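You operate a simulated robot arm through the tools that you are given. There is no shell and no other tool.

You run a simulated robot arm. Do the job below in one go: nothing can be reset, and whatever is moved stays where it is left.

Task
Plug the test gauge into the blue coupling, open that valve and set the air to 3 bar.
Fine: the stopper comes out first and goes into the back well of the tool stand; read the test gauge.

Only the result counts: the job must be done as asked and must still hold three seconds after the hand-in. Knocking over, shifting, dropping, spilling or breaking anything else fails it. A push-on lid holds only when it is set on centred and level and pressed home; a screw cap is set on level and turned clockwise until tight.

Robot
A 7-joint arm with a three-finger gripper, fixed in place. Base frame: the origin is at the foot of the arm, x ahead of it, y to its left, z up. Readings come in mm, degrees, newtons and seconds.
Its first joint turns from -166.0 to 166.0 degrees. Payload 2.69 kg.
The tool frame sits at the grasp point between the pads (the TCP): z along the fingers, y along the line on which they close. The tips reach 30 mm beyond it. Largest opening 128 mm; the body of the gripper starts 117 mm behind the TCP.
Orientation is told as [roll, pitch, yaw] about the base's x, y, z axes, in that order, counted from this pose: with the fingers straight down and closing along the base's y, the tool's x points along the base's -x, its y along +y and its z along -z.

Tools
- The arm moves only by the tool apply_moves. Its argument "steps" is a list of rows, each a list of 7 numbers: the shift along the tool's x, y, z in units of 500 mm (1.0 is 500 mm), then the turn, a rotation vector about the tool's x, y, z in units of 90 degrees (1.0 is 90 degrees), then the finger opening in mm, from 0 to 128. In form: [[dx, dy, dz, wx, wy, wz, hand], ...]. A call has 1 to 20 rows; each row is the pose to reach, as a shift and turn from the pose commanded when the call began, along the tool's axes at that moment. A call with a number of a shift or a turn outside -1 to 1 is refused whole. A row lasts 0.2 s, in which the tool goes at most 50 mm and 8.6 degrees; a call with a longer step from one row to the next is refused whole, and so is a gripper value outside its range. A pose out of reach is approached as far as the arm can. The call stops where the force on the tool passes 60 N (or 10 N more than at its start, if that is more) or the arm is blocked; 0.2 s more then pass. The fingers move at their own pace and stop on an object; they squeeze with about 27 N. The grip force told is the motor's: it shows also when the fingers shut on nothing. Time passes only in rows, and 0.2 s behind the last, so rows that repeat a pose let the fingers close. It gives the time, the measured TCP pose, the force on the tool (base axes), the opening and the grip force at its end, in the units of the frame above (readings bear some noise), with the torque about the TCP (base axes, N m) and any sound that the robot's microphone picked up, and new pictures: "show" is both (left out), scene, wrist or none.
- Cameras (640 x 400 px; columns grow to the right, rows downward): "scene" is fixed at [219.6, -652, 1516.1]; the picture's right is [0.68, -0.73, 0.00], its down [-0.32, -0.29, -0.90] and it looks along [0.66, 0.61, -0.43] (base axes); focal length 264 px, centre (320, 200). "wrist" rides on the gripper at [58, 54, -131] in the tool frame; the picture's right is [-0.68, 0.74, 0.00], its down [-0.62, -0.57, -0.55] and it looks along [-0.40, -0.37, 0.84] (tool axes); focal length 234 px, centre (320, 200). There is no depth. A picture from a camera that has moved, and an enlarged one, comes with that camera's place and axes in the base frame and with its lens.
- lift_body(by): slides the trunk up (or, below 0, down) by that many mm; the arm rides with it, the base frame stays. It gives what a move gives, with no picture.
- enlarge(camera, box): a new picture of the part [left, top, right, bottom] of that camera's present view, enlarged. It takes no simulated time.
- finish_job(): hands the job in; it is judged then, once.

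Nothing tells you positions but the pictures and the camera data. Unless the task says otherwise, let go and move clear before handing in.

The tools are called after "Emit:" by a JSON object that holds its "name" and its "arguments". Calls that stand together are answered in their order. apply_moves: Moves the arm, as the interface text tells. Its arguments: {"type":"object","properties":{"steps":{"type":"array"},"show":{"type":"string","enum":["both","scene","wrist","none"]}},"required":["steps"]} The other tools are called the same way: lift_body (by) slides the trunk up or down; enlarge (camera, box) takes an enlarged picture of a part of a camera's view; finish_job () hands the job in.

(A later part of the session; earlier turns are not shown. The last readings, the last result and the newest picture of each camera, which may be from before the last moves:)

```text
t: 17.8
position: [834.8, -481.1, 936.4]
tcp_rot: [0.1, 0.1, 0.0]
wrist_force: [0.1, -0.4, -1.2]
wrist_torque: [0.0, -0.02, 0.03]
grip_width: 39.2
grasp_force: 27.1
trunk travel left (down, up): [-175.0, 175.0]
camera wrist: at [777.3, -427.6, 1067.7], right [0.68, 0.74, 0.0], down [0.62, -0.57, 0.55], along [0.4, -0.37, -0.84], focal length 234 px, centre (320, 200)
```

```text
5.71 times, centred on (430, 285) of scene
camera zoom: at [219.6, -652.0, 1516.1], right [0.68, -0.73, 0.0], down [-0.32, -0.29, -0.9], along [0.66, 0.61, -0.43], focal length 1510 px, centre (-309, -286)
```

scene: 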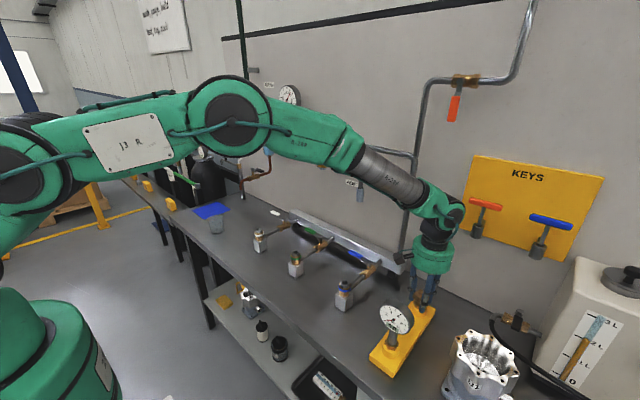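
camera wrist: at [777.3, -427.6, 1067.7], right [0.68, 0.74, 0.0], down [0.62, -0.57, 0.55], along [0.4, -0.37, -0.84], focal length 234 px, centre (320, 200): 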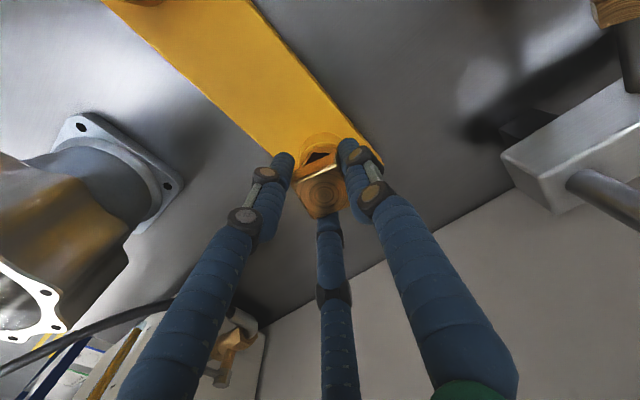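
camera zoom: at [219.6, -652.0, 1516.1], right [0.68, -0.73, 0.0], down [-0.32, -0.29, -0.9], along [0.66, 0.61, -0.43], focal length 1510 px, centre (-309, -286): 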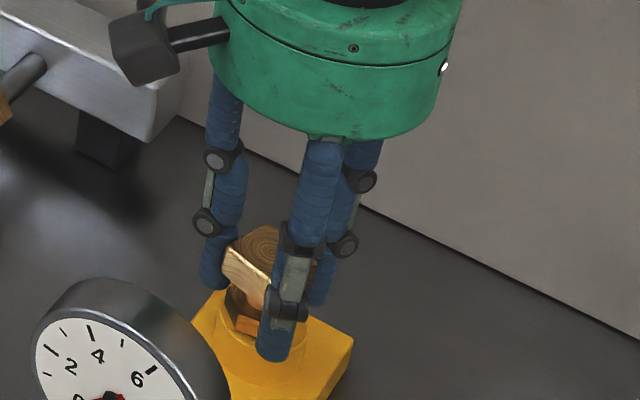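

No contact yet, so I'll keep lowering in small steps.

Emit:
{"name": "apply_moves", "arguments": {"steps": [[0, 0, 0.003, 0, 0, 0, 10], [0, 0, 0.006, 0, 0, 0, 10], [0, 0, 0.009, 0, 0, 0, 10], [0, 0, 0.012, 0, 0, 0, 10]]}}

Emit:
{"name": "enlarge", "arguments": {"camera": "scene", "box": [400, 250, 460, 320]}}

```text
t: 18.8
position: [835.8, -480.6, 933.7]
tcp_rot: [-0.1, 0.0, -0.1]
wrist_force: [-2.9, -0.1, 11.6]
wrist_torque: [0.14, 0.27, 0.08]
grip_width: 39.2
grasp_force: 27.0
trunk travel left (down, up): [-175.0, 175.0]
camera wrist: at [777.1, -427.4, 1063.9], right [0.68, 0.74, 0.0], down [0.61, -0.56, 0.55], along [0.41, -0.37, -0.83], focal length 234 px, centre (320, 200)
```

scene: 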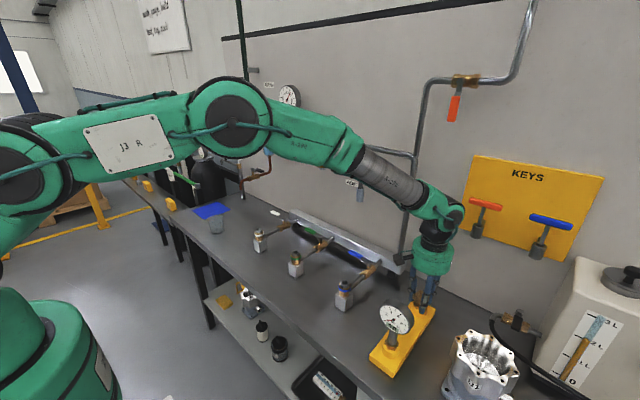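
wrist: 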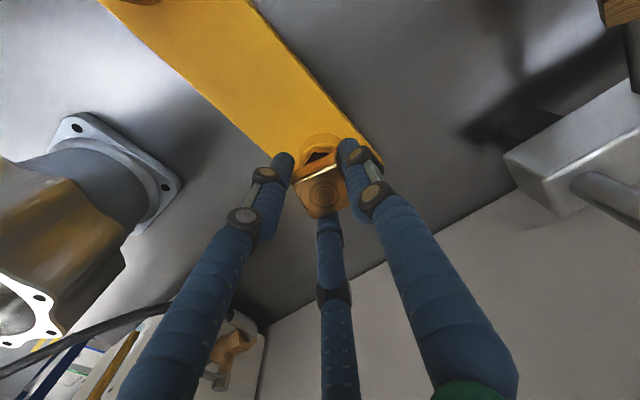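

```text
5.71 times, centred on (430, 285) of scene
camera zoom: at [219.6, -652.0, 1516.1], right [0.68, -0.73, 0.0], down [-0.32, -0.29, -0.9], along [0.66, 0.61, -0.43], focal length 1510 px, centre (-309, -286)
```

zoom: 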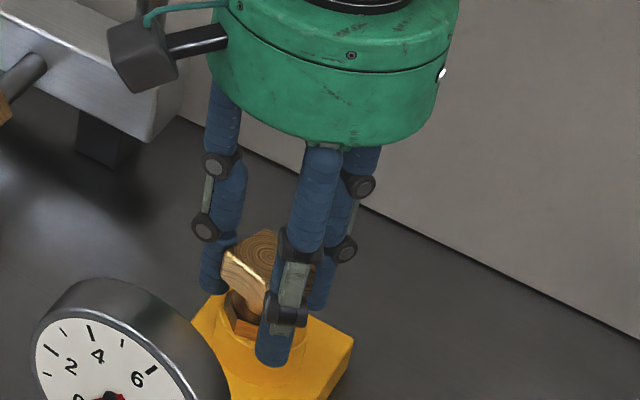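

It has landed with 11 N of contact. I'll ease the load off slightly and open the fingers.

Emit:
{"name": "apply_moves", "arguments": {"steps": [[0, 0, -0.002, 0, 0, 0, 10], [0, 0, -0.002, 0, 0, 0, 44], [0, 0, -0.002, 0, 0, 0, 56], [0, 0, -0.002, 0, 0, 0, 70], [0, 0, -0.002, 0, 0, 0, 70]]}}

Emit:
{"name": "enlarge", "arguments": {"camera": "scene", "box": [400, 250, 460, 320]}}

Emit:
{"name": "enlarge", "arguments": {"camera": "wrist", "box": [260, 70, 420, 220]}}

```text
t: 20.0
position: [835.9, -479.9, 932.4]
tcp_rot: [0.0, 0.0, 0.0]
wrist_force: [0.3, 0.2, 0.9]
wrist_torque: [0.04, -0.03, -0.01]
grip_width: 70.0
grasp_force: 0.1
trunk travel left (down, up): [-175.0, 175.0]
camera wrist: at [777.3, -427.4, 1062.7], right [0.68, 0.74, 0.0], down [0.62, -0.57, 0.55], along [0.4, -0.37, -0.84], focal length 234 px, centre (320, 200)
```

scene: 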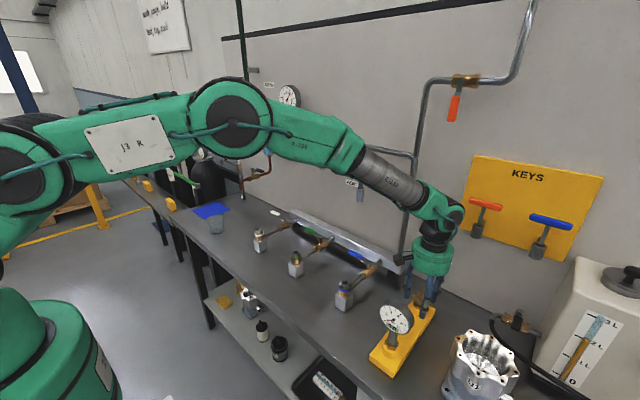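
wrist: 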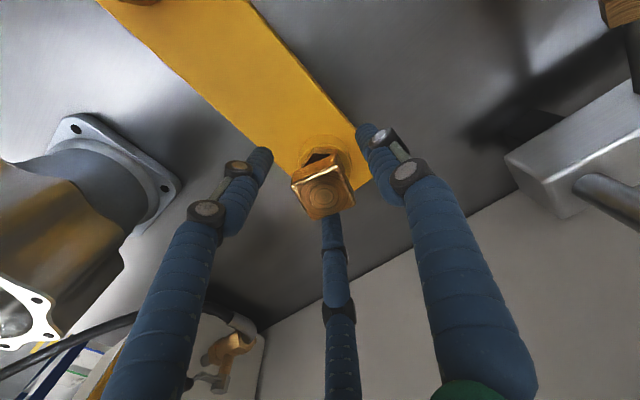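

```text
5.71 times, centred on (430, 285) of scene
camera zoom: at [219.6, -652.0, 1516.1], right [0.68, -0.73, 0.0], down [-0.32, -0.29, -0.9], along [0.66, 0.61, -0.43], focal length 1510 px, centre (-309, -286)
```

zoom: 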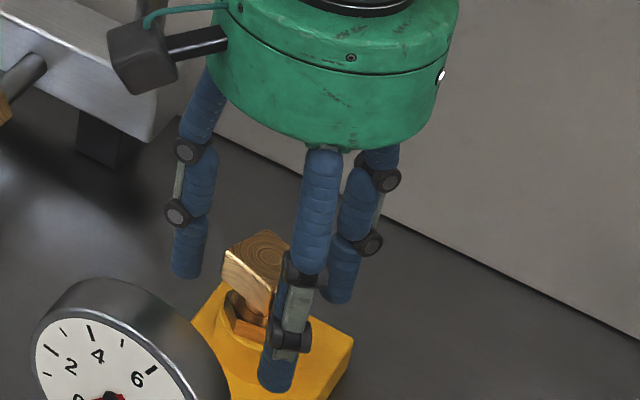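

```text
2.67 times, centred on (340, 145) of wrist
camera zoom: at [777.3, -427.4, 1062.7], right [0.68, 0.74, 0.0], down [0.62, -0.57, 0.55], along [0.4, -0.37, -0.84], focal length 624 px, centre (267, 347)
```

zoom: 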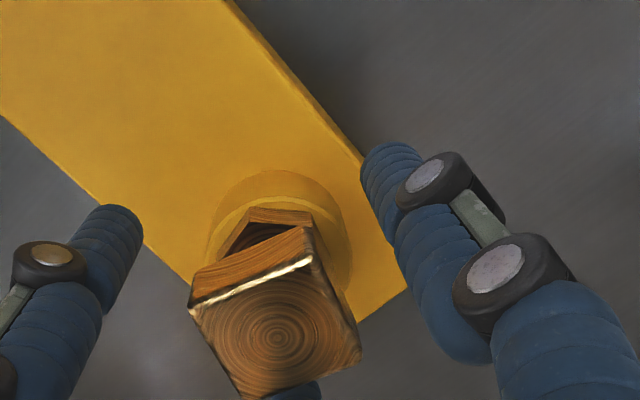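

The stopper stands in the back well. I'll rise straight up and inspect it.

Emit:
{"name": "apply_moves", "arguments": {"steps": [[0, 0, -0.04, 0, 0, 0, 76], [0, 0, -0.1, 0, 0, 0, 76], [0, 0, -0.19, 0, 0, 0, 76], [0, 0, -0.28, 0, 0, 0, 76], [0.08, 0, -0.34, 0, 0, 0, 76], [0.17, 0, -0.34, 0, 0, 0, 76], [0.26, 0, -0.34, 0, 0, 0, 76], [0.34, 0.0, -0.34, 0, 0, 0, 76], [0.34, 0.0, -0.34, 0, 0, 0, 76]]}}

Emit:
{"name": "enlarge", "arguments": {"camera": "scene", "box": [360, 260, 460, 380]}}

Emit:
{"name": "enlarge", "arguments": {"camera": "wrist", "box": [240, 60, 440, 220]}}

```text
t: 22.0
position: [664.8, -481.4, 1103.8]
tcp_rot: [0.0, 0.0, -0.1]
wrist_force: [-0.7, -0.6, 0.8]
wrist_torque: [0.0, -0.1, -0.02]
grip_width: 76.1
grasp_force: 0.1
trunk travel left (down, up): [-175.0, 175.0]
camera wrist: at [605.9, -427.4, 1234.6], right [0.68, 0.74, 0.0], down [0.62, -0.57, 0.55], along [0.4, -0.37, -0.84], focal length 234 px, centre (320, 200)
```

scene: 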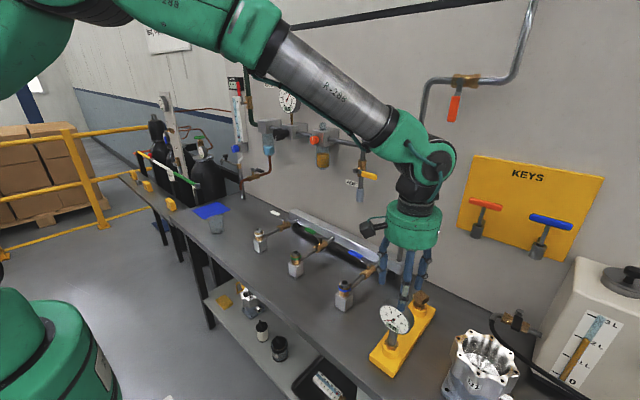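
wrist: 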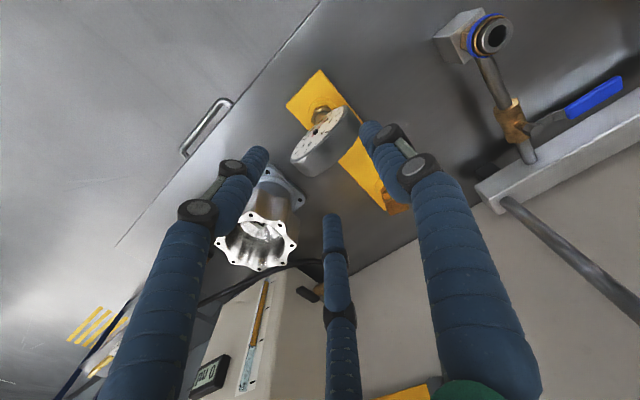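

```text
3.33 times, centred on (410, 320) of scene
camera zoom: at [219.6, -652.0, 1516.1], right [0.68, -0.73, 0.0], down [-0.32, -0.29, -0.9], along [0.66, 0.61, -0.43], focal length 881 px, centre (20, -200)
```

zoom: 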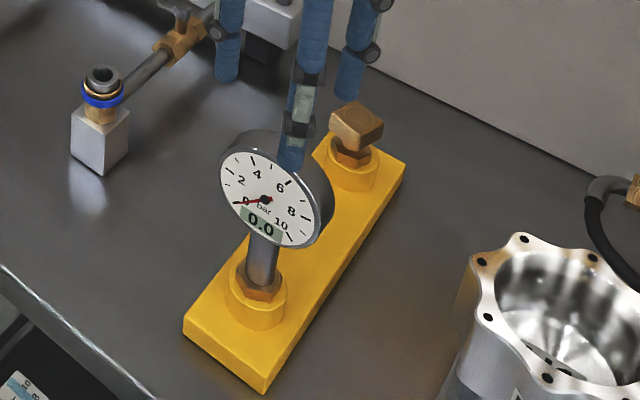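

```text
2.50 times, centred on (340, 140) of wrist
camera zoom: at [605.9, -427.4, 1234.6], right [0.68, 0.74, 0.0], down [0.62, -0.57, 0.55], along [0.4, -0.37, -0.84], focal length 585 px, centre (270, 350)
```

zoom: 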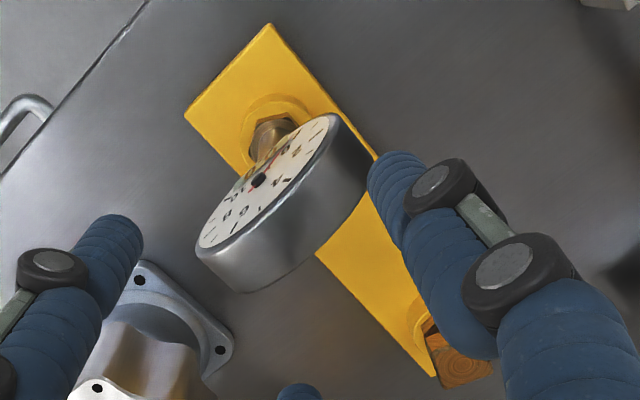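

The stopper is seated nicely in the back well. The gauge disc faces -x, with its face centre at about (659, -478, 993) and a thickness of roughly 22 mm. I'll turn the hand 30° so that one finger goes behind the disc and two in front.

Emit:
{"name": "apply_moves", "arguments": {"steps": [[0.008, 0.004, 0, 0, 0, -0.08, 90], [0.008, 0.004, 0, 0, 0, -0.16, 90], [0.008, 0.004, 0, 0, 0, -0.24, 90], [0.008, 0.004, 0, 0, 0, -0.3, 90], [0.008, 0.004, 0, 0, 0, -0.3333, 90], [0.008, 0.004, 0, 0, 0, -0.3333, 90]]}}

Emit:
{"name": "enlarge", "arguments": {"camera": "scene", "box": [360, 220, 460, 380]}}

Emit:
{"name": "enlarge", "arguments": {"camera": "wrist", "box": [220, 60, 440, 220]}}

```text
t: 23.4
position: [662.1, -478.1, 1102.0]
tcp_rot: [0.0, -0.1, 30.1]
wrist_force: [0.3, 0.0, -0.2]
wrist_torque: [0.02, -0.01, -0.01]
grip_width: 90.3
grasp_force: 0.1
trunk travel left (down, up): [-175.0, 175.0]
camera wrist: at [584.3, -462.0, 1233.3], right [0.22, 0.98, 0.0], down [0.82, -0.18, 0.55], along [0.54, -0.12, -0.84], focal length 234 px, centre (320, 200)
```

scene: 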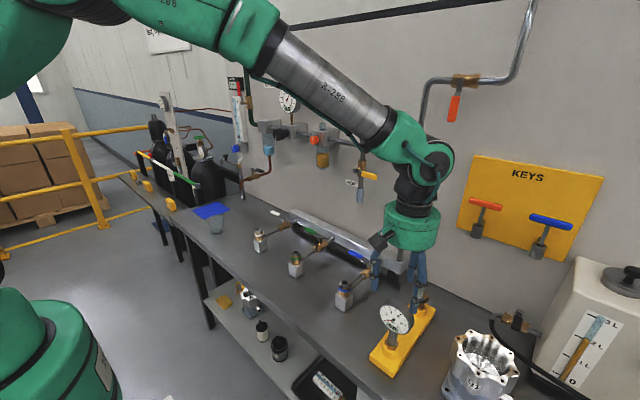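
wrist: 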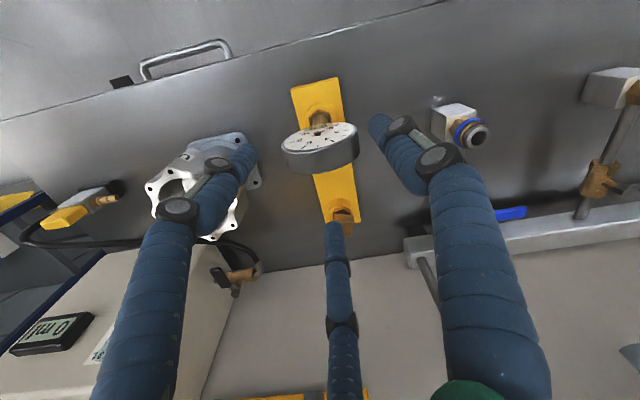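

```text
2.50 times, centred on (410, 300) of scene
camera zoom: at [219.6, -652.0, 1516.1], right [0.68, -0.73, 0.0], down [-0.32, -0.29, -0.9], along [0.66, 0.61, -0.43], focal length 661 px, centre (95, -50)
```

zoom: 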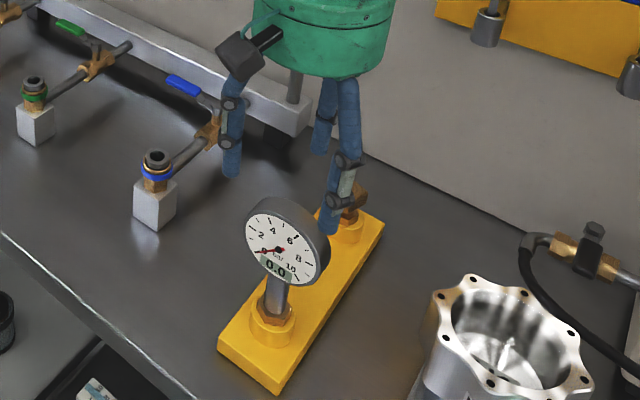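

```text
2.50 times, centred on (330, 140) of wrist
camera zoom: at [584.3, -462.0, 1233.3], right [0.22, 0.98, 0.0], down [0.82, -0.18, 0.55], along [0.54, -0.12, -0.84], focal length 585 px, centre (295, 350)
```

zoom: 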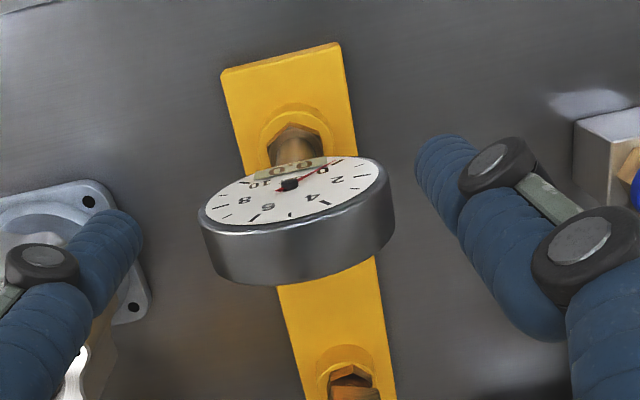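

From this view the disc centre is at y ≈ -480 and the thickness is about 21 mm. I'll descend with the fingers straddling the disc.

Emit:
{"name": "apply_moves", "arguments": {"steps": [[0.0015, -0.0026, 0.06, 0, 0, 0, 90], [0.0015, -0.0026, 0.12, 0, 0, 0, 90], [0.0015, -0.0026, 0.17, 0, 0, 0, 90], [0.0015, -0.0026, 0.2, 0, 0, 0, 90], [0.0015, -0.0026, 0.22, 0, 0, 0, 90], [0.0015, -0.0026, 0.22, 0, 0, 0, 90]]}}

Emit:
{"name": "enlarge", "arguments": {"camera": "scene", "box": [360, 260, 440, 380]}}

Emit:
{"name": "enlarge", "arguments": {"camera": "wrist", "box": [200, 80, 440, 260]}}

```text
t: 24.8
position: [661.7, -480.5, 991.6]
tcp_rot: [0.1, 0.0, 30.0]
wrist_force: [-0.8, 0.5, 0.2]
wrist_torque: [0.01, 0.0, 0.02]
grip_width: 89.9
grasp_force: 0.0
trunk travel left (down, up): [-175.0, 175.0]
camera wrist: at [584.3, -463.2, 1122.7], right [0.22, 0.98, 0.0], down [0.82, -0.18, 0.55], along [0.54, -0.12, -0.84], focal length 234 px, centre (320, 200)
```

scene: 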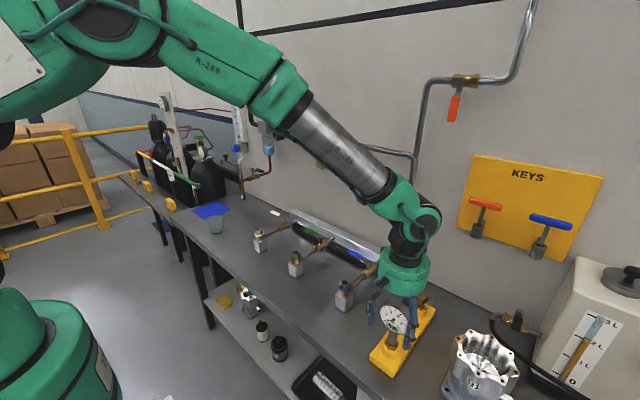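
wrist: 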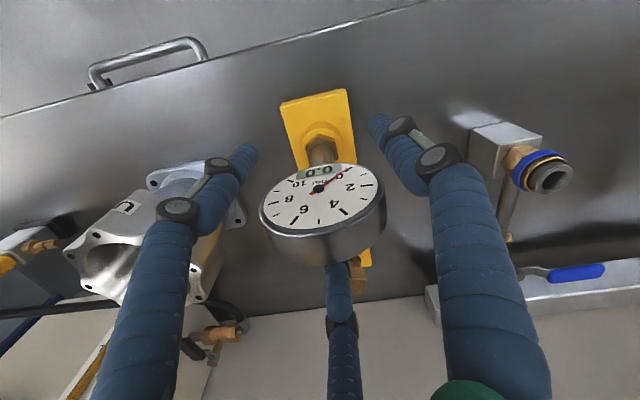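

```text
3.33 times, centred on (400, 320) of scene
camera zoom: at [219.6, -652.0, 1516.1], right [0.68, -0.73, 0.0], down [-0.32, -0.29, -0.9], along [0.66, 0.61, -0.43], focal length 881 px, centre (53, -200)
```

zoom: 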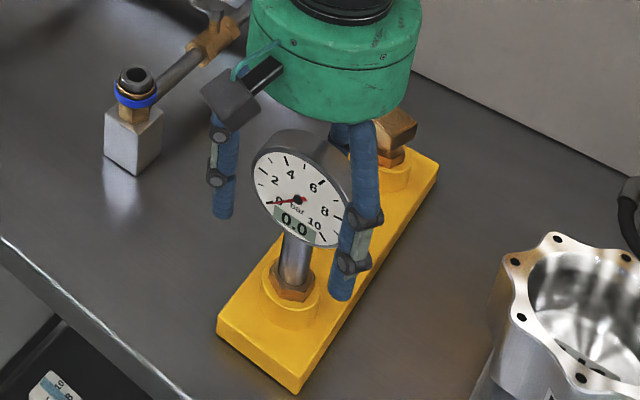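

```text
2.22 times, centred on (320, 170) of wrist
camera zoom: at [584.3, -463.2, 1122.7], right [0.22, 0.98, 0.0], down [0.82, -0.18, 0.55], along [0.54, -0.12, -0.84], focal length 520 px, centre (320, 267)
```

zoom: 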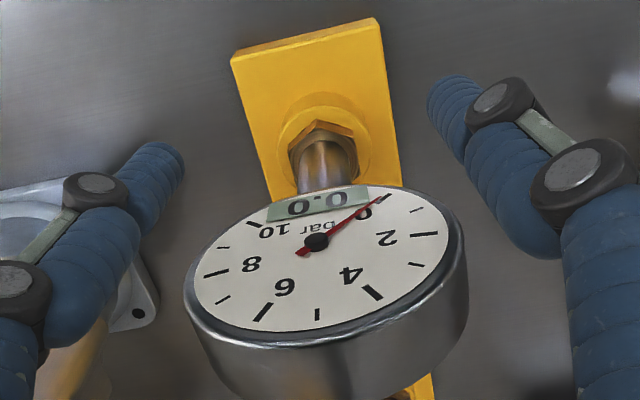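

Everything is lined up: one finger behind the disc and two in front. I'll close.

Emit:
{"name": "apply_moves", "arguments": {"steps": [[0, 0, 0, 0, 0, 0, 70], [0, 0, 0, 0, 0, 0, 55], [0, 0, 0, 0, 0, 0, 45], [0, 0, 0, 0, 0, 0, 36], [0, 0, 0, 0, 0, 0, 28], [0, 0, 0, 0, 0, 0, 20], [0, 0, 0, 0, 0, 0, 20]]}}

Emit:
{"name": "enlarge", "arguments": {"camera": "scene", "box": [360, 260, 440, 380]}}

Emit:
{"name": "enlarge", "arguments": {"camera": "wrist", "box": [200, 80, 440, 260]}}

```text
t: 26.4
position: [661.9, -480.0, 991.8]
tcp_rot: [0.0, 0.0, 30.0]
wrist_force: [1.0, -0.7, 1.2]
wrist_torque: [-0.02, -0.09, -0.04]
grip_width: 36.3
grasp_force: 27.7
trunk travel left (down, up): [-175.0, 175.0]
camera wrist: at [584.3, -463.1, 1123.0], right [0.22, 0.98, 0.0], down [0.82, -0.18, 0.55], along [0.54, -0.12, -0.84], focal length 234 px, centre (320, 200)
```

scene: 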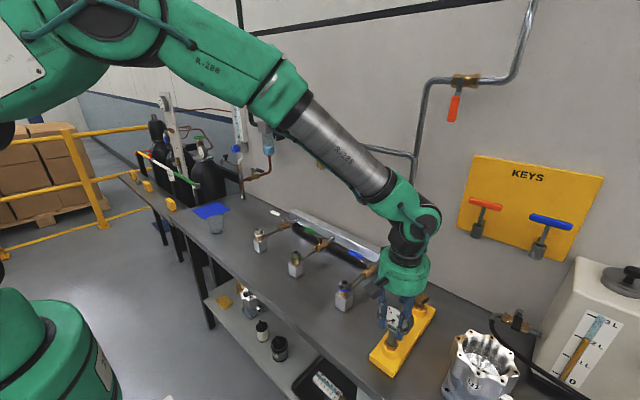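
wrist: 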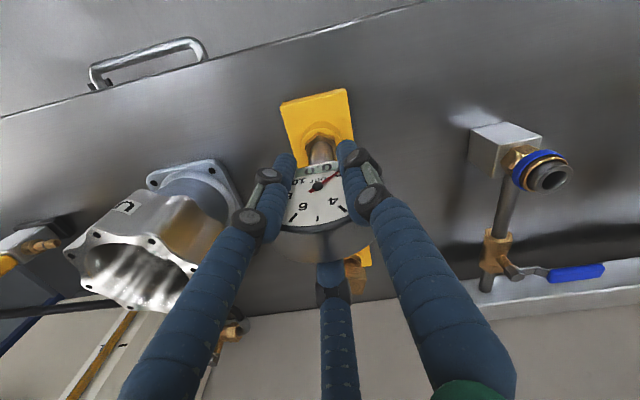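

```text
3.33 times, centred on (400, 320) of scene
camera zoom: at [219.6, -652.0, 1516.1], right [0.68, -0.73, 0.0], down [-0.32, -0.29, -0.9], along [0.66, 0.61, -0.43], focal length 881 px, centre (53, -200)
```

zoom: 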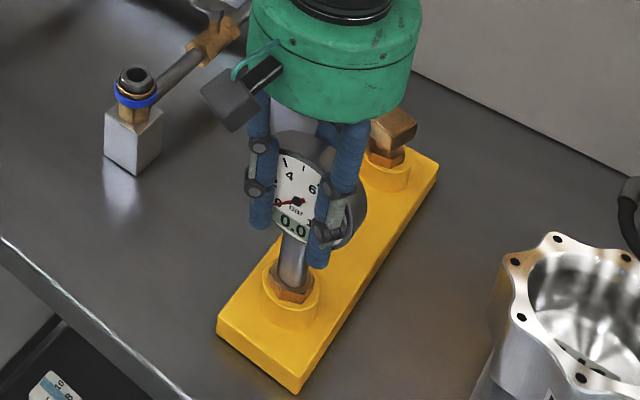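

```text
2.22 times, centred on (320, 170) of wrist
camera zoom: at [584.3, -463.1, 1123.0], right [0.22, 0.98, 0.0], down [0.82, -0.18, 0.55], along [0.54, -0.12, -0.84], focal length 520 px, centre (320, 267)
```

zoom: 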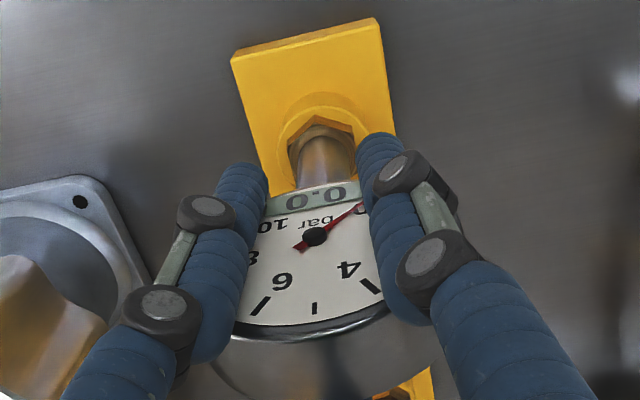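

The gauge is held firmly between one back and two front contacts. I'll lift it straight out.

Emit:
{"name": "apply_moves", "arguments": {"steps": [[0, 0, -0.01, 0, 0, 0, 20], [0, 0, -0.03, 0, 0, 0, 20], [0, 0, -0.06, 0, 0, 0, 20], [0, 0, -0.11, 0, 0, 0, 20], [0, 0, -0.18, 0, 0, 0, 20], [0, 0, -0.25, 0, 0, 0, 20], [0, 0, -0.25, 0, 0, 0, 20]]}}

Emit:
{"name": "enlarge", "arguments": {"camera": "scene", "box": [360, 220, 460, 380]}}

Emit:
{"name": "enlarge", "arguments": {"camera": "wrist", "box": [200, 80, 440, 260]}}

```text
t: 28.0
position: [661.2, -478.6, 1116.8]
tcp_rot: [0.0, 0.0, 30.0]
wrist_force: [-0.4, -0.9, -2.0]
wrist_torque: [-0.01, 0.01, -0.02]
grip_width: 35.9
grasp_force: 27.1
trunk travel left (down, up): [-175.0, 175.0]
camera wrist: at [584.4, -462.5, 1248.2], right [0.22, 0.98, 0.0], down [0.82, -0.18, 0.55], along [0.54, -0.12, -0.84], focal length 234 px, centre (320, 200)
```

scene: 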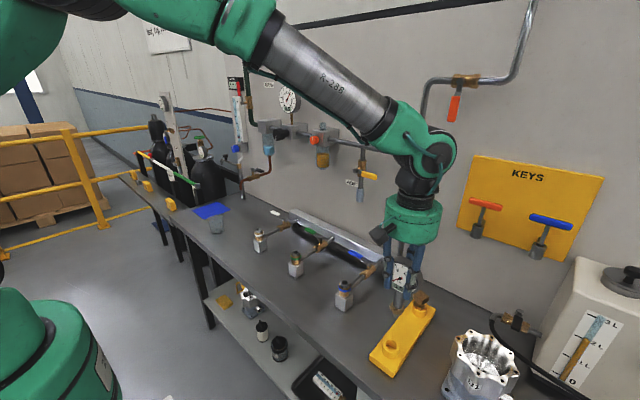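
wrist: 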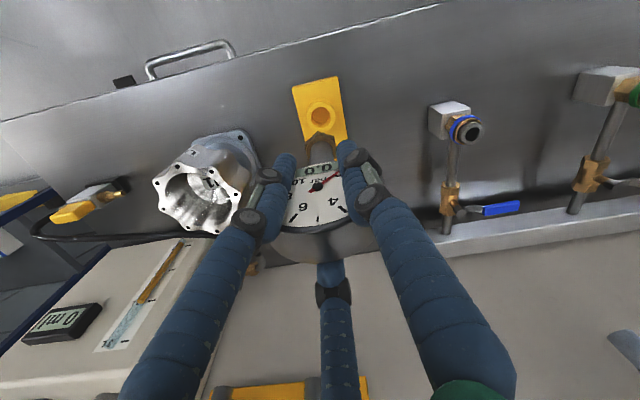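

```text
2.50 times, centred on (410, 300) of scene
camera zoom: at [219.6, -652.0, 1516.1], right [0.68, -0.73, 0.0], down [-0.32, -0.29, -0.9], along [0.66, 0.61, -0.43], focal length 661 px, centre (95, -50)
```

zoom: 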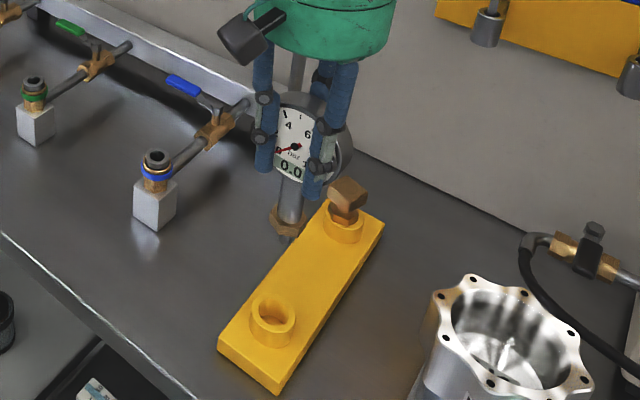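

```text
2.22 times, centred on (320, 170) of wrist
camera zoom: at [584.4, -462.5, 1248.2], right [0.22, 0.98, 0.0], down [0.82, -0.18, 0.55], along [0.54, -0.12, -0.84], focal length 520 px, centre (320, 267)
```

zoom: 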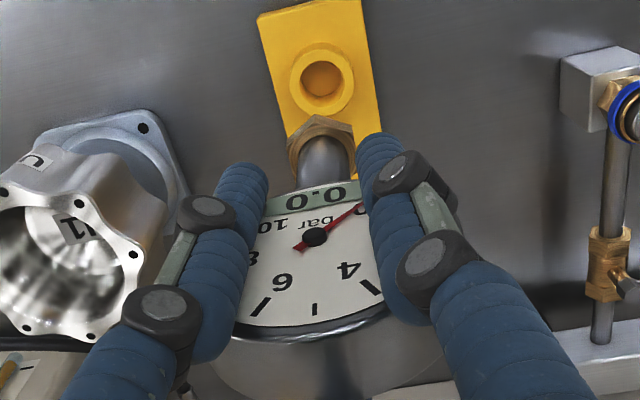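

The gauge is out of the stand. I'll carry it over to the blue coupling, staying high.

Emit:
{"name": "apply_moves", "arguments": {"steps": [[-0.04, 0.041, 0, 0, 0, 0, 20], [-0.09, 0.092, 0, 0, 0, 0, 20], [-0.14, 0.143, 0, 0, 0, 0, 20], [-0.19, 0.194, 0, 0, 0, 0, 20], [-0.24, 0.245, 0, 0, 0, 0, 20], [-0.277, 0.283, 0, 0, 0, 0, 20], [-0.277, 0.283, 0, 0, 0, 0, 20]]}}

Emit:
{"name": "enlarge", "arguments": {"camera": "scene", "box": [310, 220, 390, 320]}}

Emit:
{"name": "enlarge", "arguments": {"camera": "wrist", "box": [240, 80, 400, 200]}}

```text
t: 29.6
position: [709.9, -288.2, 1116.5]
tcp_rot: [0.0, -0.1, 30.0]
wrist_force: [0.0, -0.3, -1.8]
wrist_torque: [-0.02, -0.01, 0.0]
grip_width: 35.8
grasp_force: 26.9
trunk travel left (down, up): [-175.0, 175.0]
camera wrist: at [633.3, -271.3, 1247.9], right [0.22, 0.98, 0.0], down [0.82, -0.18, 0.55], along [0.54, -0.12, -0.84], focal length 234 px, centre (320, 200)
```

scene: 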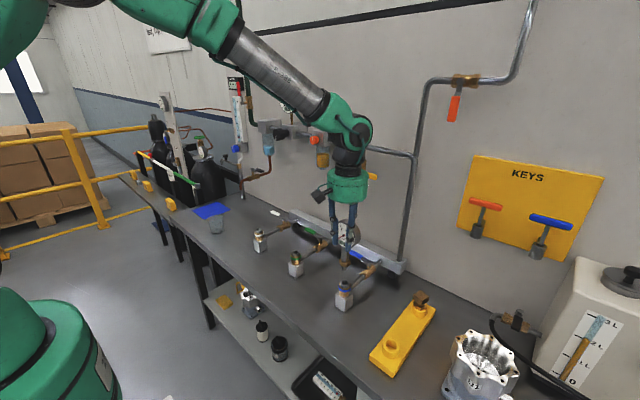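
wrist: 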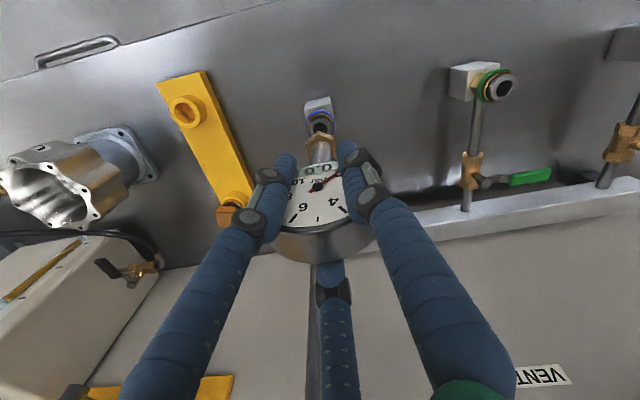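

```text
4.00 times, centred on (350, 270) of scene
camera zoom: at [219.6, -652.0, 1516.1], right [0.68, -0.73, 0.0], down [-0.32, -0.29, -0.9], along [0.66, 0.61, -0.43], focal length 1057 px, centre (200, -80)
```

zoom: 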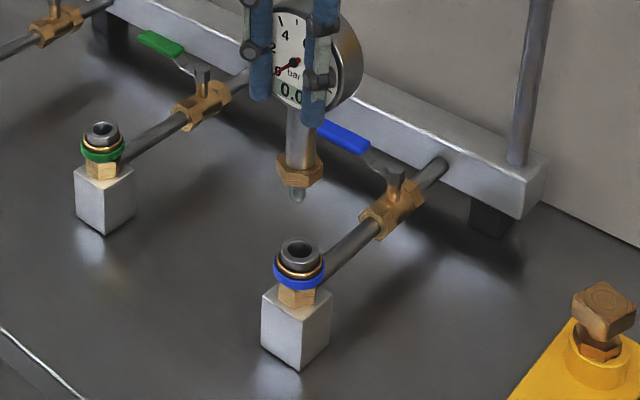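

```text
3.33 times, centred on (320, 140) of wrist
camera zoom: at [633.3, -271.3, 1247.9], right [0.22, 0.98, 0.0], down [0.82, -0.18, 0.55], along [0.54, -0.12, -0.84], focal length 781 px, centre (320, 400)
```

zoom: 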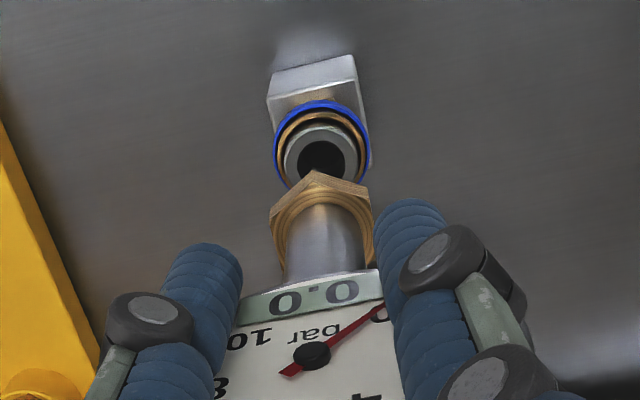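

The spigot is about 43 mm above the coupling and roughly aligned. I'll lower to just above the hole and check the alignment again.

Emit:
{"name": "apply_moves", "arguments": {"steps": [[-0.002, -0.002, 0.02, 0, 0, 0, 20], [-0.002, -0.002, 0.045, 0, 0, 0, 20], [-0.002, -0.002, 0.064, 0, 0, 0, 20], [-0.002, -0.002, 0.07, 0, 0, 0, 20], [-0.002, -0.002, 0.07, 0, 0, 0, 20]]}}

Emit:
{"name": "enlarge", "arguments": {"camera": "scene", "box": [325, 245, 365, 305]}}

Emit:
{"name": "enlarge", "arguments": {"camera": "wrist", "box": [270, 80, 370, 180]}}

```text
t: 30.8
position: [713.0, -288.4, 1081.4]
tcp_rot: [-0.1, 0.1, 30.0]
wrist_force: [-0.6, 0.0, -0.9]
wrist_torque: [0.01, -0.02, 0.02]
grip_width: 35.8
grasp_force: 27.1
trunk travel left (down, up): [-175.0, 175.0]
camera wrist: at [634.8, -272.0, 1212.7], right [0.22, 0.98, 0.0], down [0.82, -0.18, 0.55], along [0.54, -0.12, -0.84], focal length 234 px, centre (320, 200)
```

scene: 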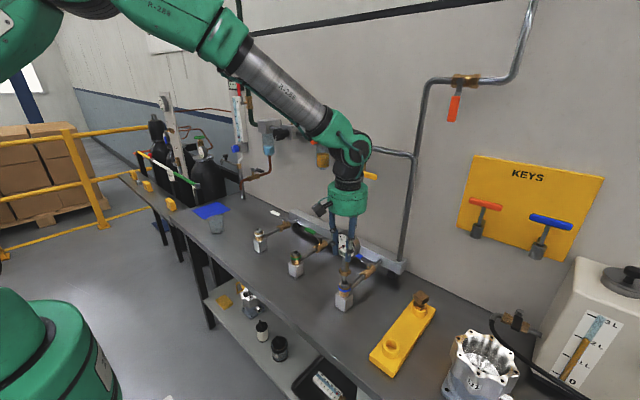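
wrist: 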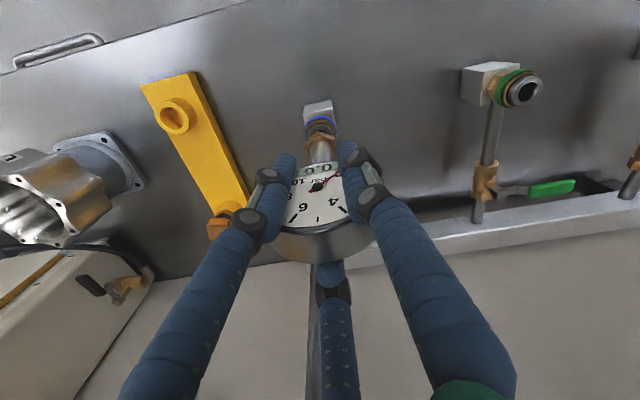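

```text
6.67 times, centred on (345, 275) of scene
camera zoom: at [219.6, -652.0, 1516.1], right [0.68, -0.73, 0.0], down [-0.32, -0.29, -0.9], along [0.66, 0.61, -0.43], focal length 1762 px, centre (153, -300)
```

zoom: 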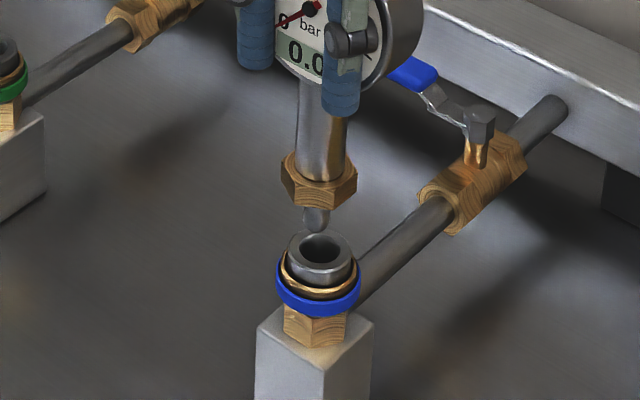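

```text
4.00 times, centred on (320, 130) of wrist
camera zoom: at [634.8, -272.0, 1212.7], right [0.22, 0.98, 0.0], down [0.82, -0.18, 0.55], along [0.54, -0.12, -0.84], focal length 937 px, centre (320, 480)
```

zoom: 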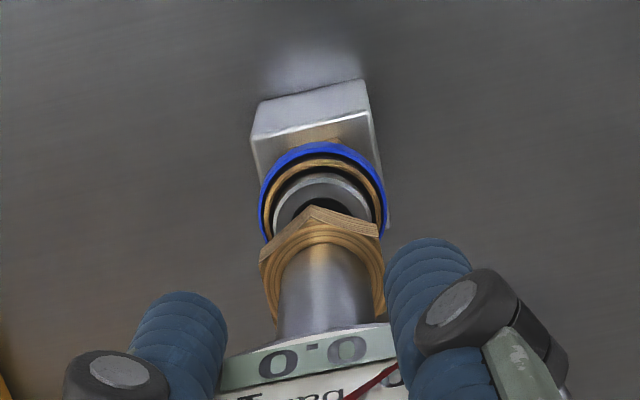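

The scene shows the spigot about 2.4 mm to the left of the hole, while the wrist view shows no sideways error, so I need about +3 mm in x. I'll shift and check again.

Emit:
{"name": "apply_moves", "arguments": {"steps": [[-0.0026, -0.0018, 0, 0, 0, 0, 20], [-0.0052, -0.0037, 0, 0, 0, 0, 20], [-0.0052, -0.0037, 0.004, 0, 0, 0, 20], [-0.0052, -0.0037, 0.004, 0, 0, 0, 20]]}}

Emit:
{"name": "enlarge", "arguments": {"camera": "scene", "box": [325, 245, 365, 305]}}

Emit:
{"name": "enlarge", "arguments": {"camera": "wrist", "box": [270, 80, 370, 180]}}

```text
t: 31.8
position: [715.4, -289.5, 1079.2]
tcp_rot: [0.0, -0.1, 30.0]
wrist_force: [-0.6, -0.2, -1.7]
wrist_torque: [-0.01, 0.04, -0.01]
grip_width: 36.2
grasp_force: 26.6
trunk travel left (down, up): [-175.0, 175.0]
camera wrist: at [638.3, -272.1, 1210.8], right [0.22, 0.98, 0.0], down [0.82, -0.18, 0.55], along [0.54, -0.12, -0.84], focal length 234 px, centre (320, 200)
```

scene: 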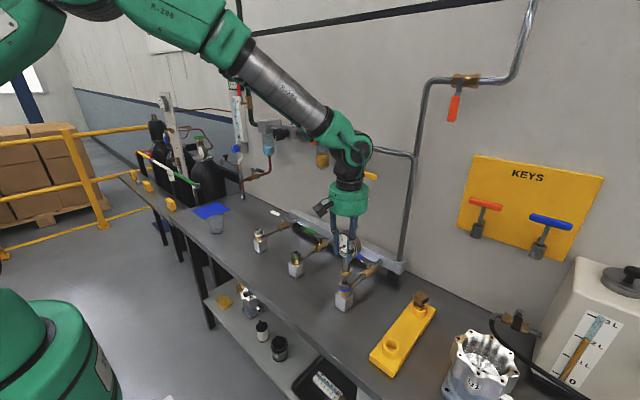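
wrist: 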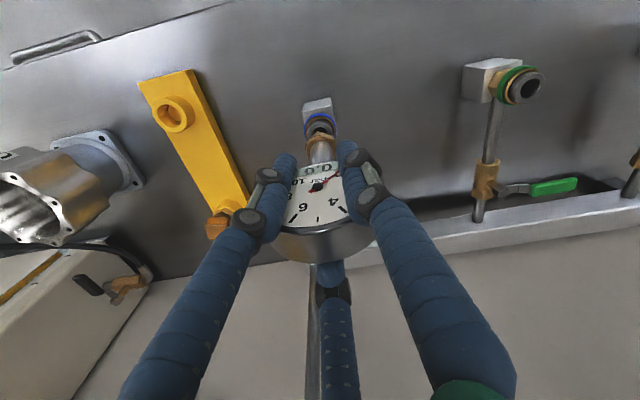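

```text
6.67 times, centred on (345, 275) of scene
camera zoom: at [219.6, -652.0, 1516.1], right [0.68, -0.73, 0.0], down [-0.32, -0.29, -0.9], along [0.66, 0.61, -0.43], focal length 1762 px, centre (153, -300)
```

zoom: 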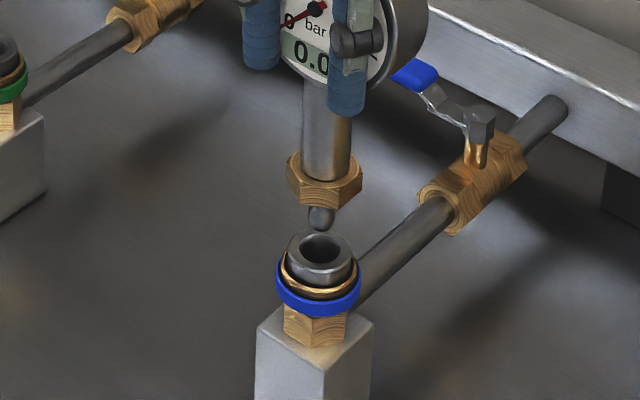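

```text
4.00 times, centred on (320, 130) of wrist
camera zoom: at [638.3, -272.1, 1210.8], right [0.22, 0.98, 0.0], down [0.82, -0.18, 0.55], along [0.54, -0.12, -0.84], focal length 937 px, centre (320, 480)
```

zoom: 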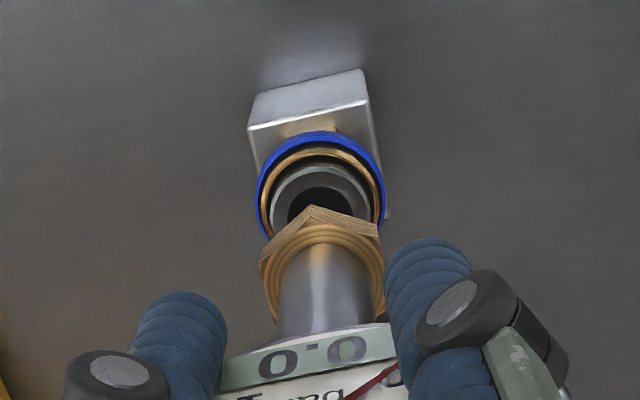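

From both views the spigot and hole now share the same columns. I'll lower gently and watch the force.

Emit:
{"name": "apply_moves", "arguments": {"steps": [[0, 0, 0.006, 0, 0, 0, 20], [0, 0, 0.012, 0, 0, 0, 20], [0, 0, 0.018, 0, 0, 0, 20], [0, 0, 0.024, 0, 0, 0, 20]]}}

Emit:
{"name": "enlarge", "arguments": {"camera": "scene", "box": [325, 245, 365, 305]}}

Emit:
{"name": "enlarge", "arguments": {"camera": "wrist", "box": [270, 80, 370, 180]}}

```text
t: 32.8
position: [715.4, -290.9, 1067.1]
tcp_rot: [0.0, 0.0, 30.0]
wrist_force: [0.5, 0.3, -2.4]
wrist_torque: [-0.01, -0.02, -0.03]
grip_width: 35.9
grasp_force: 27.4
trunk travel left (down, up): [-175.0, 175.0]
camera wrist: at [638.5, -272.6, 1198.8], right [0.22, 0.98, 0.0], down [0.82, -0.18, 0.55], along [0.54, -0.12, -0.84], focal length 234 px, centre (320, 200)
```

scene: 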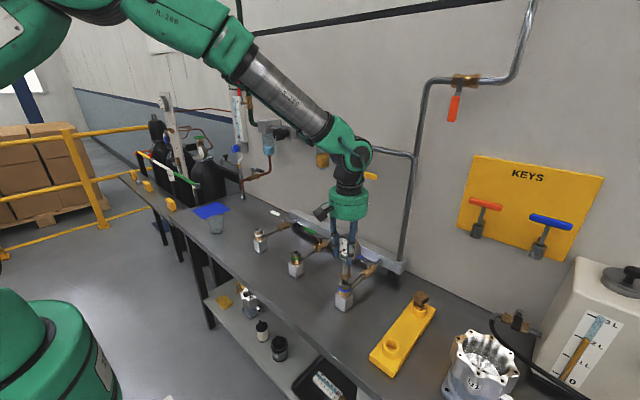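
wrist: 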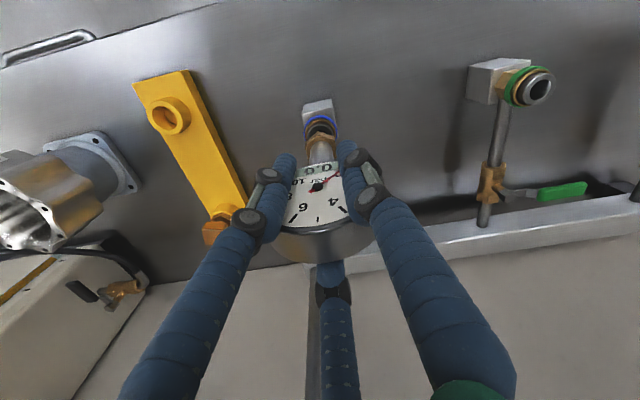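

```text
6.67 times, centred on (345, 275) of scene
camera zoom: at [219.6, -652.0, 1516.1], right [0.68, -0.73, 0.0], down [-0.32, -0.29, -0.9], along [0.66, 0.61, -0.43], focal length 1762 px, centre (153, -300)
```

zoom: 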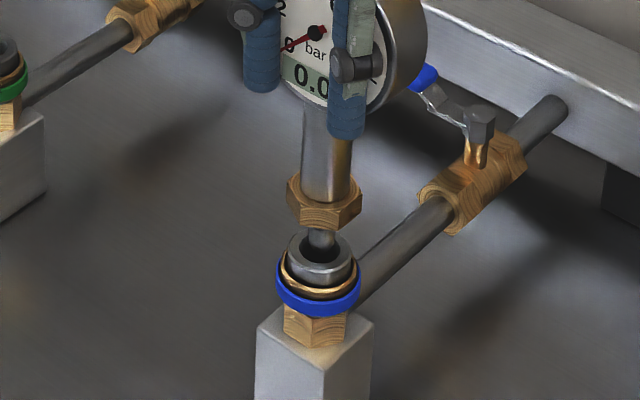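

```text
4.00 times, centred on (320, 130) of wrist
camera zoom: at [638.5, -272.6, 1198.8], right [0.22, 0.98, 0.0], down [0.82, -0.18, 0.55], along [0.54, -0.12, -0.84], focal length 937 px, centre (320, 480)
```

zoom: 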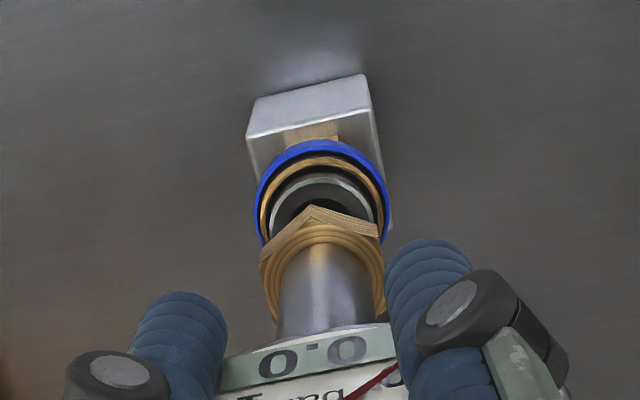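

The spigot tip is at the mouth of the hole with no force so far. I'll continue in 2 mm steps.

Emit:
{"name": "apply_moves", "arguments": {"steps": [[0, 0, 0.004, 0, 0, 0, 20], [0, 0, 0.008, 0, 0, 0, 20], [0, 0, 0.012, 0, 0, 0, 20], [0, 0, 0.016, 0, 0, 0, 20]]}}

Emit:
{"name": "enlarge", "arguments": {"camera": "scene", "box": [325, 245, 365, 305]}}

Emit:
{"name": "enlarge", "arguments": {"camera": "wrist", "box": [270, 80, 370, 180]}}

```text
t: 33.8
position: [716.2, -288.8, 1060.1]
tcp_rot: [0.0, 0.0, 30.0]
wrist_force: [0.5, -0.2, -1.9]
wrist_torque: [0.02, 0.01, 0.01]
grip_width: 35.8
grasp_force: 26.8
trunk travel left (down, up): [-175.0, 175.0]
camera wrist: at [638.4, -272.4, 1190.8], right [0.22, 0.98, 0.0], down [0.82, -0.18, 0.55], along [0.54, -0.12, -0.84], focal length 234 px, centre (320, 200)
```

scene: 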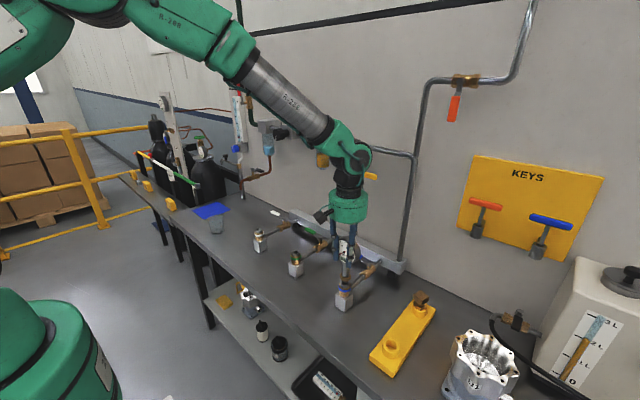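
wrist: 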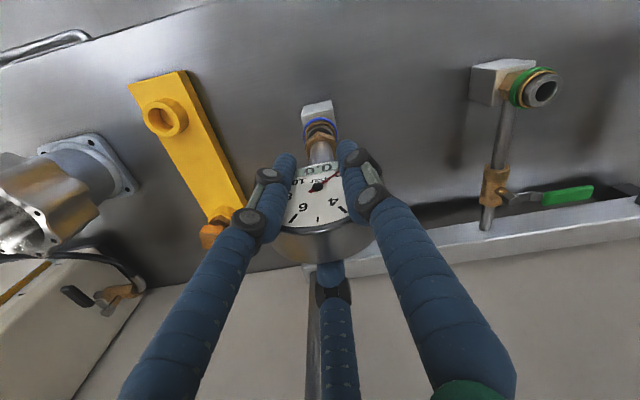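

```text
6.67 times, centred on (345, 275) of scene
camera zoom: at [219.6, -652.0, 1516.1], right [0.68, -0.73, 0.0], down [-0.32, -0.29, -0.9], along [0.66, 0.61, -0.43], focal length 1762 px, centre (153, -300)
```

zoom: 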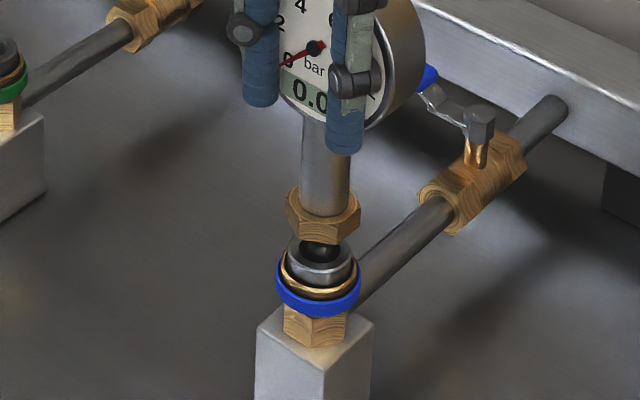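

```text
4.00 times, centred on (320, 130) of wrist
camera zoom: at [638.4, -272.4, 1190.8], right [0.22, 0.98, 0.0], down [0.82, -0.18, 0.55], along [0.54, -0.12, -0.84], focal length 937 px, centre (320, 480)
```

zoom: 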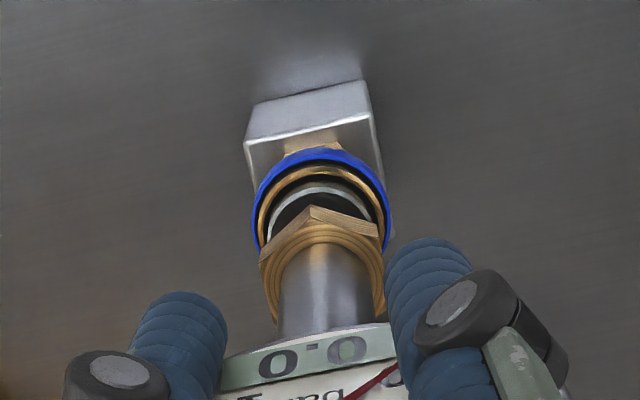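

The spigot is entering the hole. I'll continue down until it makes contact.

Emit:
{"name": "apply_moves", "arguments": {"steps": [[0, 0, 0.004, 0, 0, 0, 20], [0, 0, 0.008, 0, 0, 0, 20], [0, 0, 0.012, 0, 0, 0, 20]], "show": "wrist"}}

Emit:
{"name": "enlarge", "arguments": {"camera": "scene", "box": [325, 245, 365, 305]}}

```text
t: 34.6
position: [714.2, -288.4, 1054.3]
tcp_rot: [0.0, 0.1, 30.0]
wrist_force: [-0.3, 0.8, -2.5]
wrist_torque: [0.0, 0.02, 0.01]
grip_width: 36.1
grasp_force: 27.0
trunk travel left (down, up): [-175.0, 175.0]
camera wrist: at [638.2, -272.4, 1184.7], right [0.22, 0.98, 0.0], down [0.82, -0.18, 0.55], along [0.54, -0.12, -0.84], focal length 234 px, centre (320, 200)
```

wrist: 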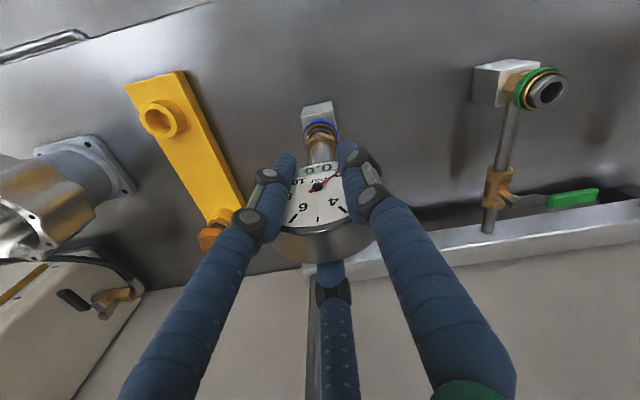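

```text
6.67 times, centred on (345, 275) of scene
camera zoom: at [219.6, -652.0, 1516.1], right [0.68, -0.73, 0.0], down [-0.32, -0.29, -0.9], along [0.66, 0.61, -0.43], focal length 1762 px, centre (153, -300)
```

zoom: 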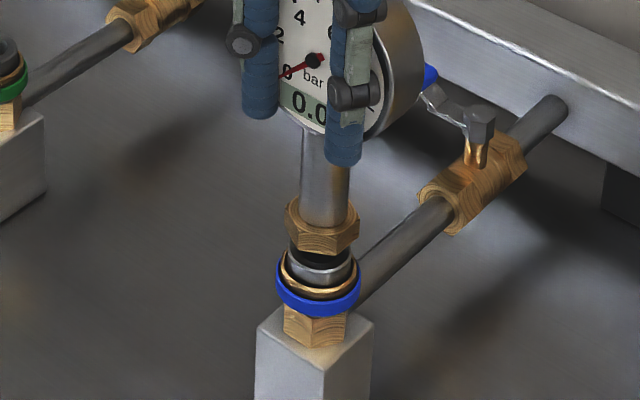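

Still free. I'll keep going down.

Emit:
{"name": "apply_moves", "arguments": {"steps": [[0, 0, 0.004, 0, 0, 0, 20], [0, 0, 0.008, 0, 0, 0, 20], [0, 0, 0.012, 0, 0, 0, 20], [0, 0, 0.016, 0, 0, 0, 20]], "show": "wrist"}}

Emit:
{"name": "enlarge", "arguments": {"camera": "scene", "box": [325, 245, 365, 305]}}

```text
t: 35.6
position: [713.9, -289.8, 1046.8]
tcp_rot: [0.0, 0.0, 30.1]
wrist_force: [0.1, 0.8, -2.1]
wrist_torque: [0.01, 0.01, 0.02]
grip_width: 36.0
grasp_force: 26.4
trunk travel left (down, up): [-175.0, 175.0]
camera wrist: at [637.8, -272.4, 1176.8], right [0.22, 0.98, 0.0], down [0.82, -0.18, 0.55], along [0.54, -0.12, -0.84], focal length 234 px, centre (320, 200)
```

wrist: 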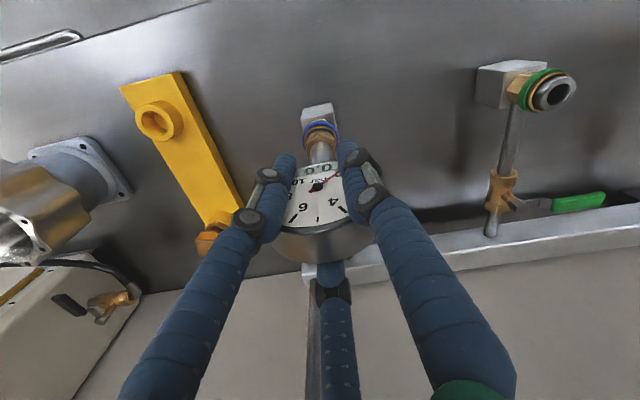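

```text
6.67 times, centred on (345, 275) of scene
camera zoom: at [219.6, -652.0, 1516.1], right [0.68, -0.73, 0.0], down [-0.32, -0.29, -0.9], along [0.66, 0.61, -0.43], focal length 1762 px, centre (153, -300)
```

zoom: 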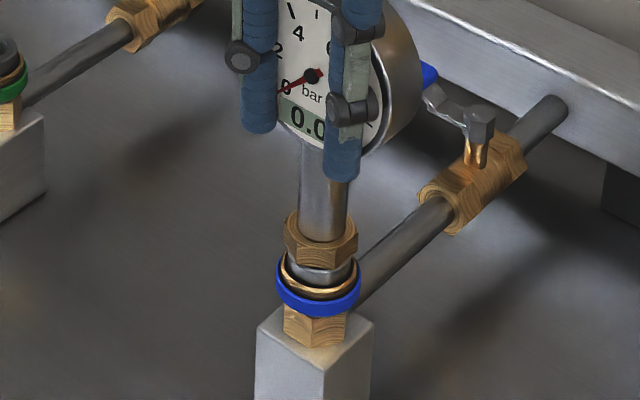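

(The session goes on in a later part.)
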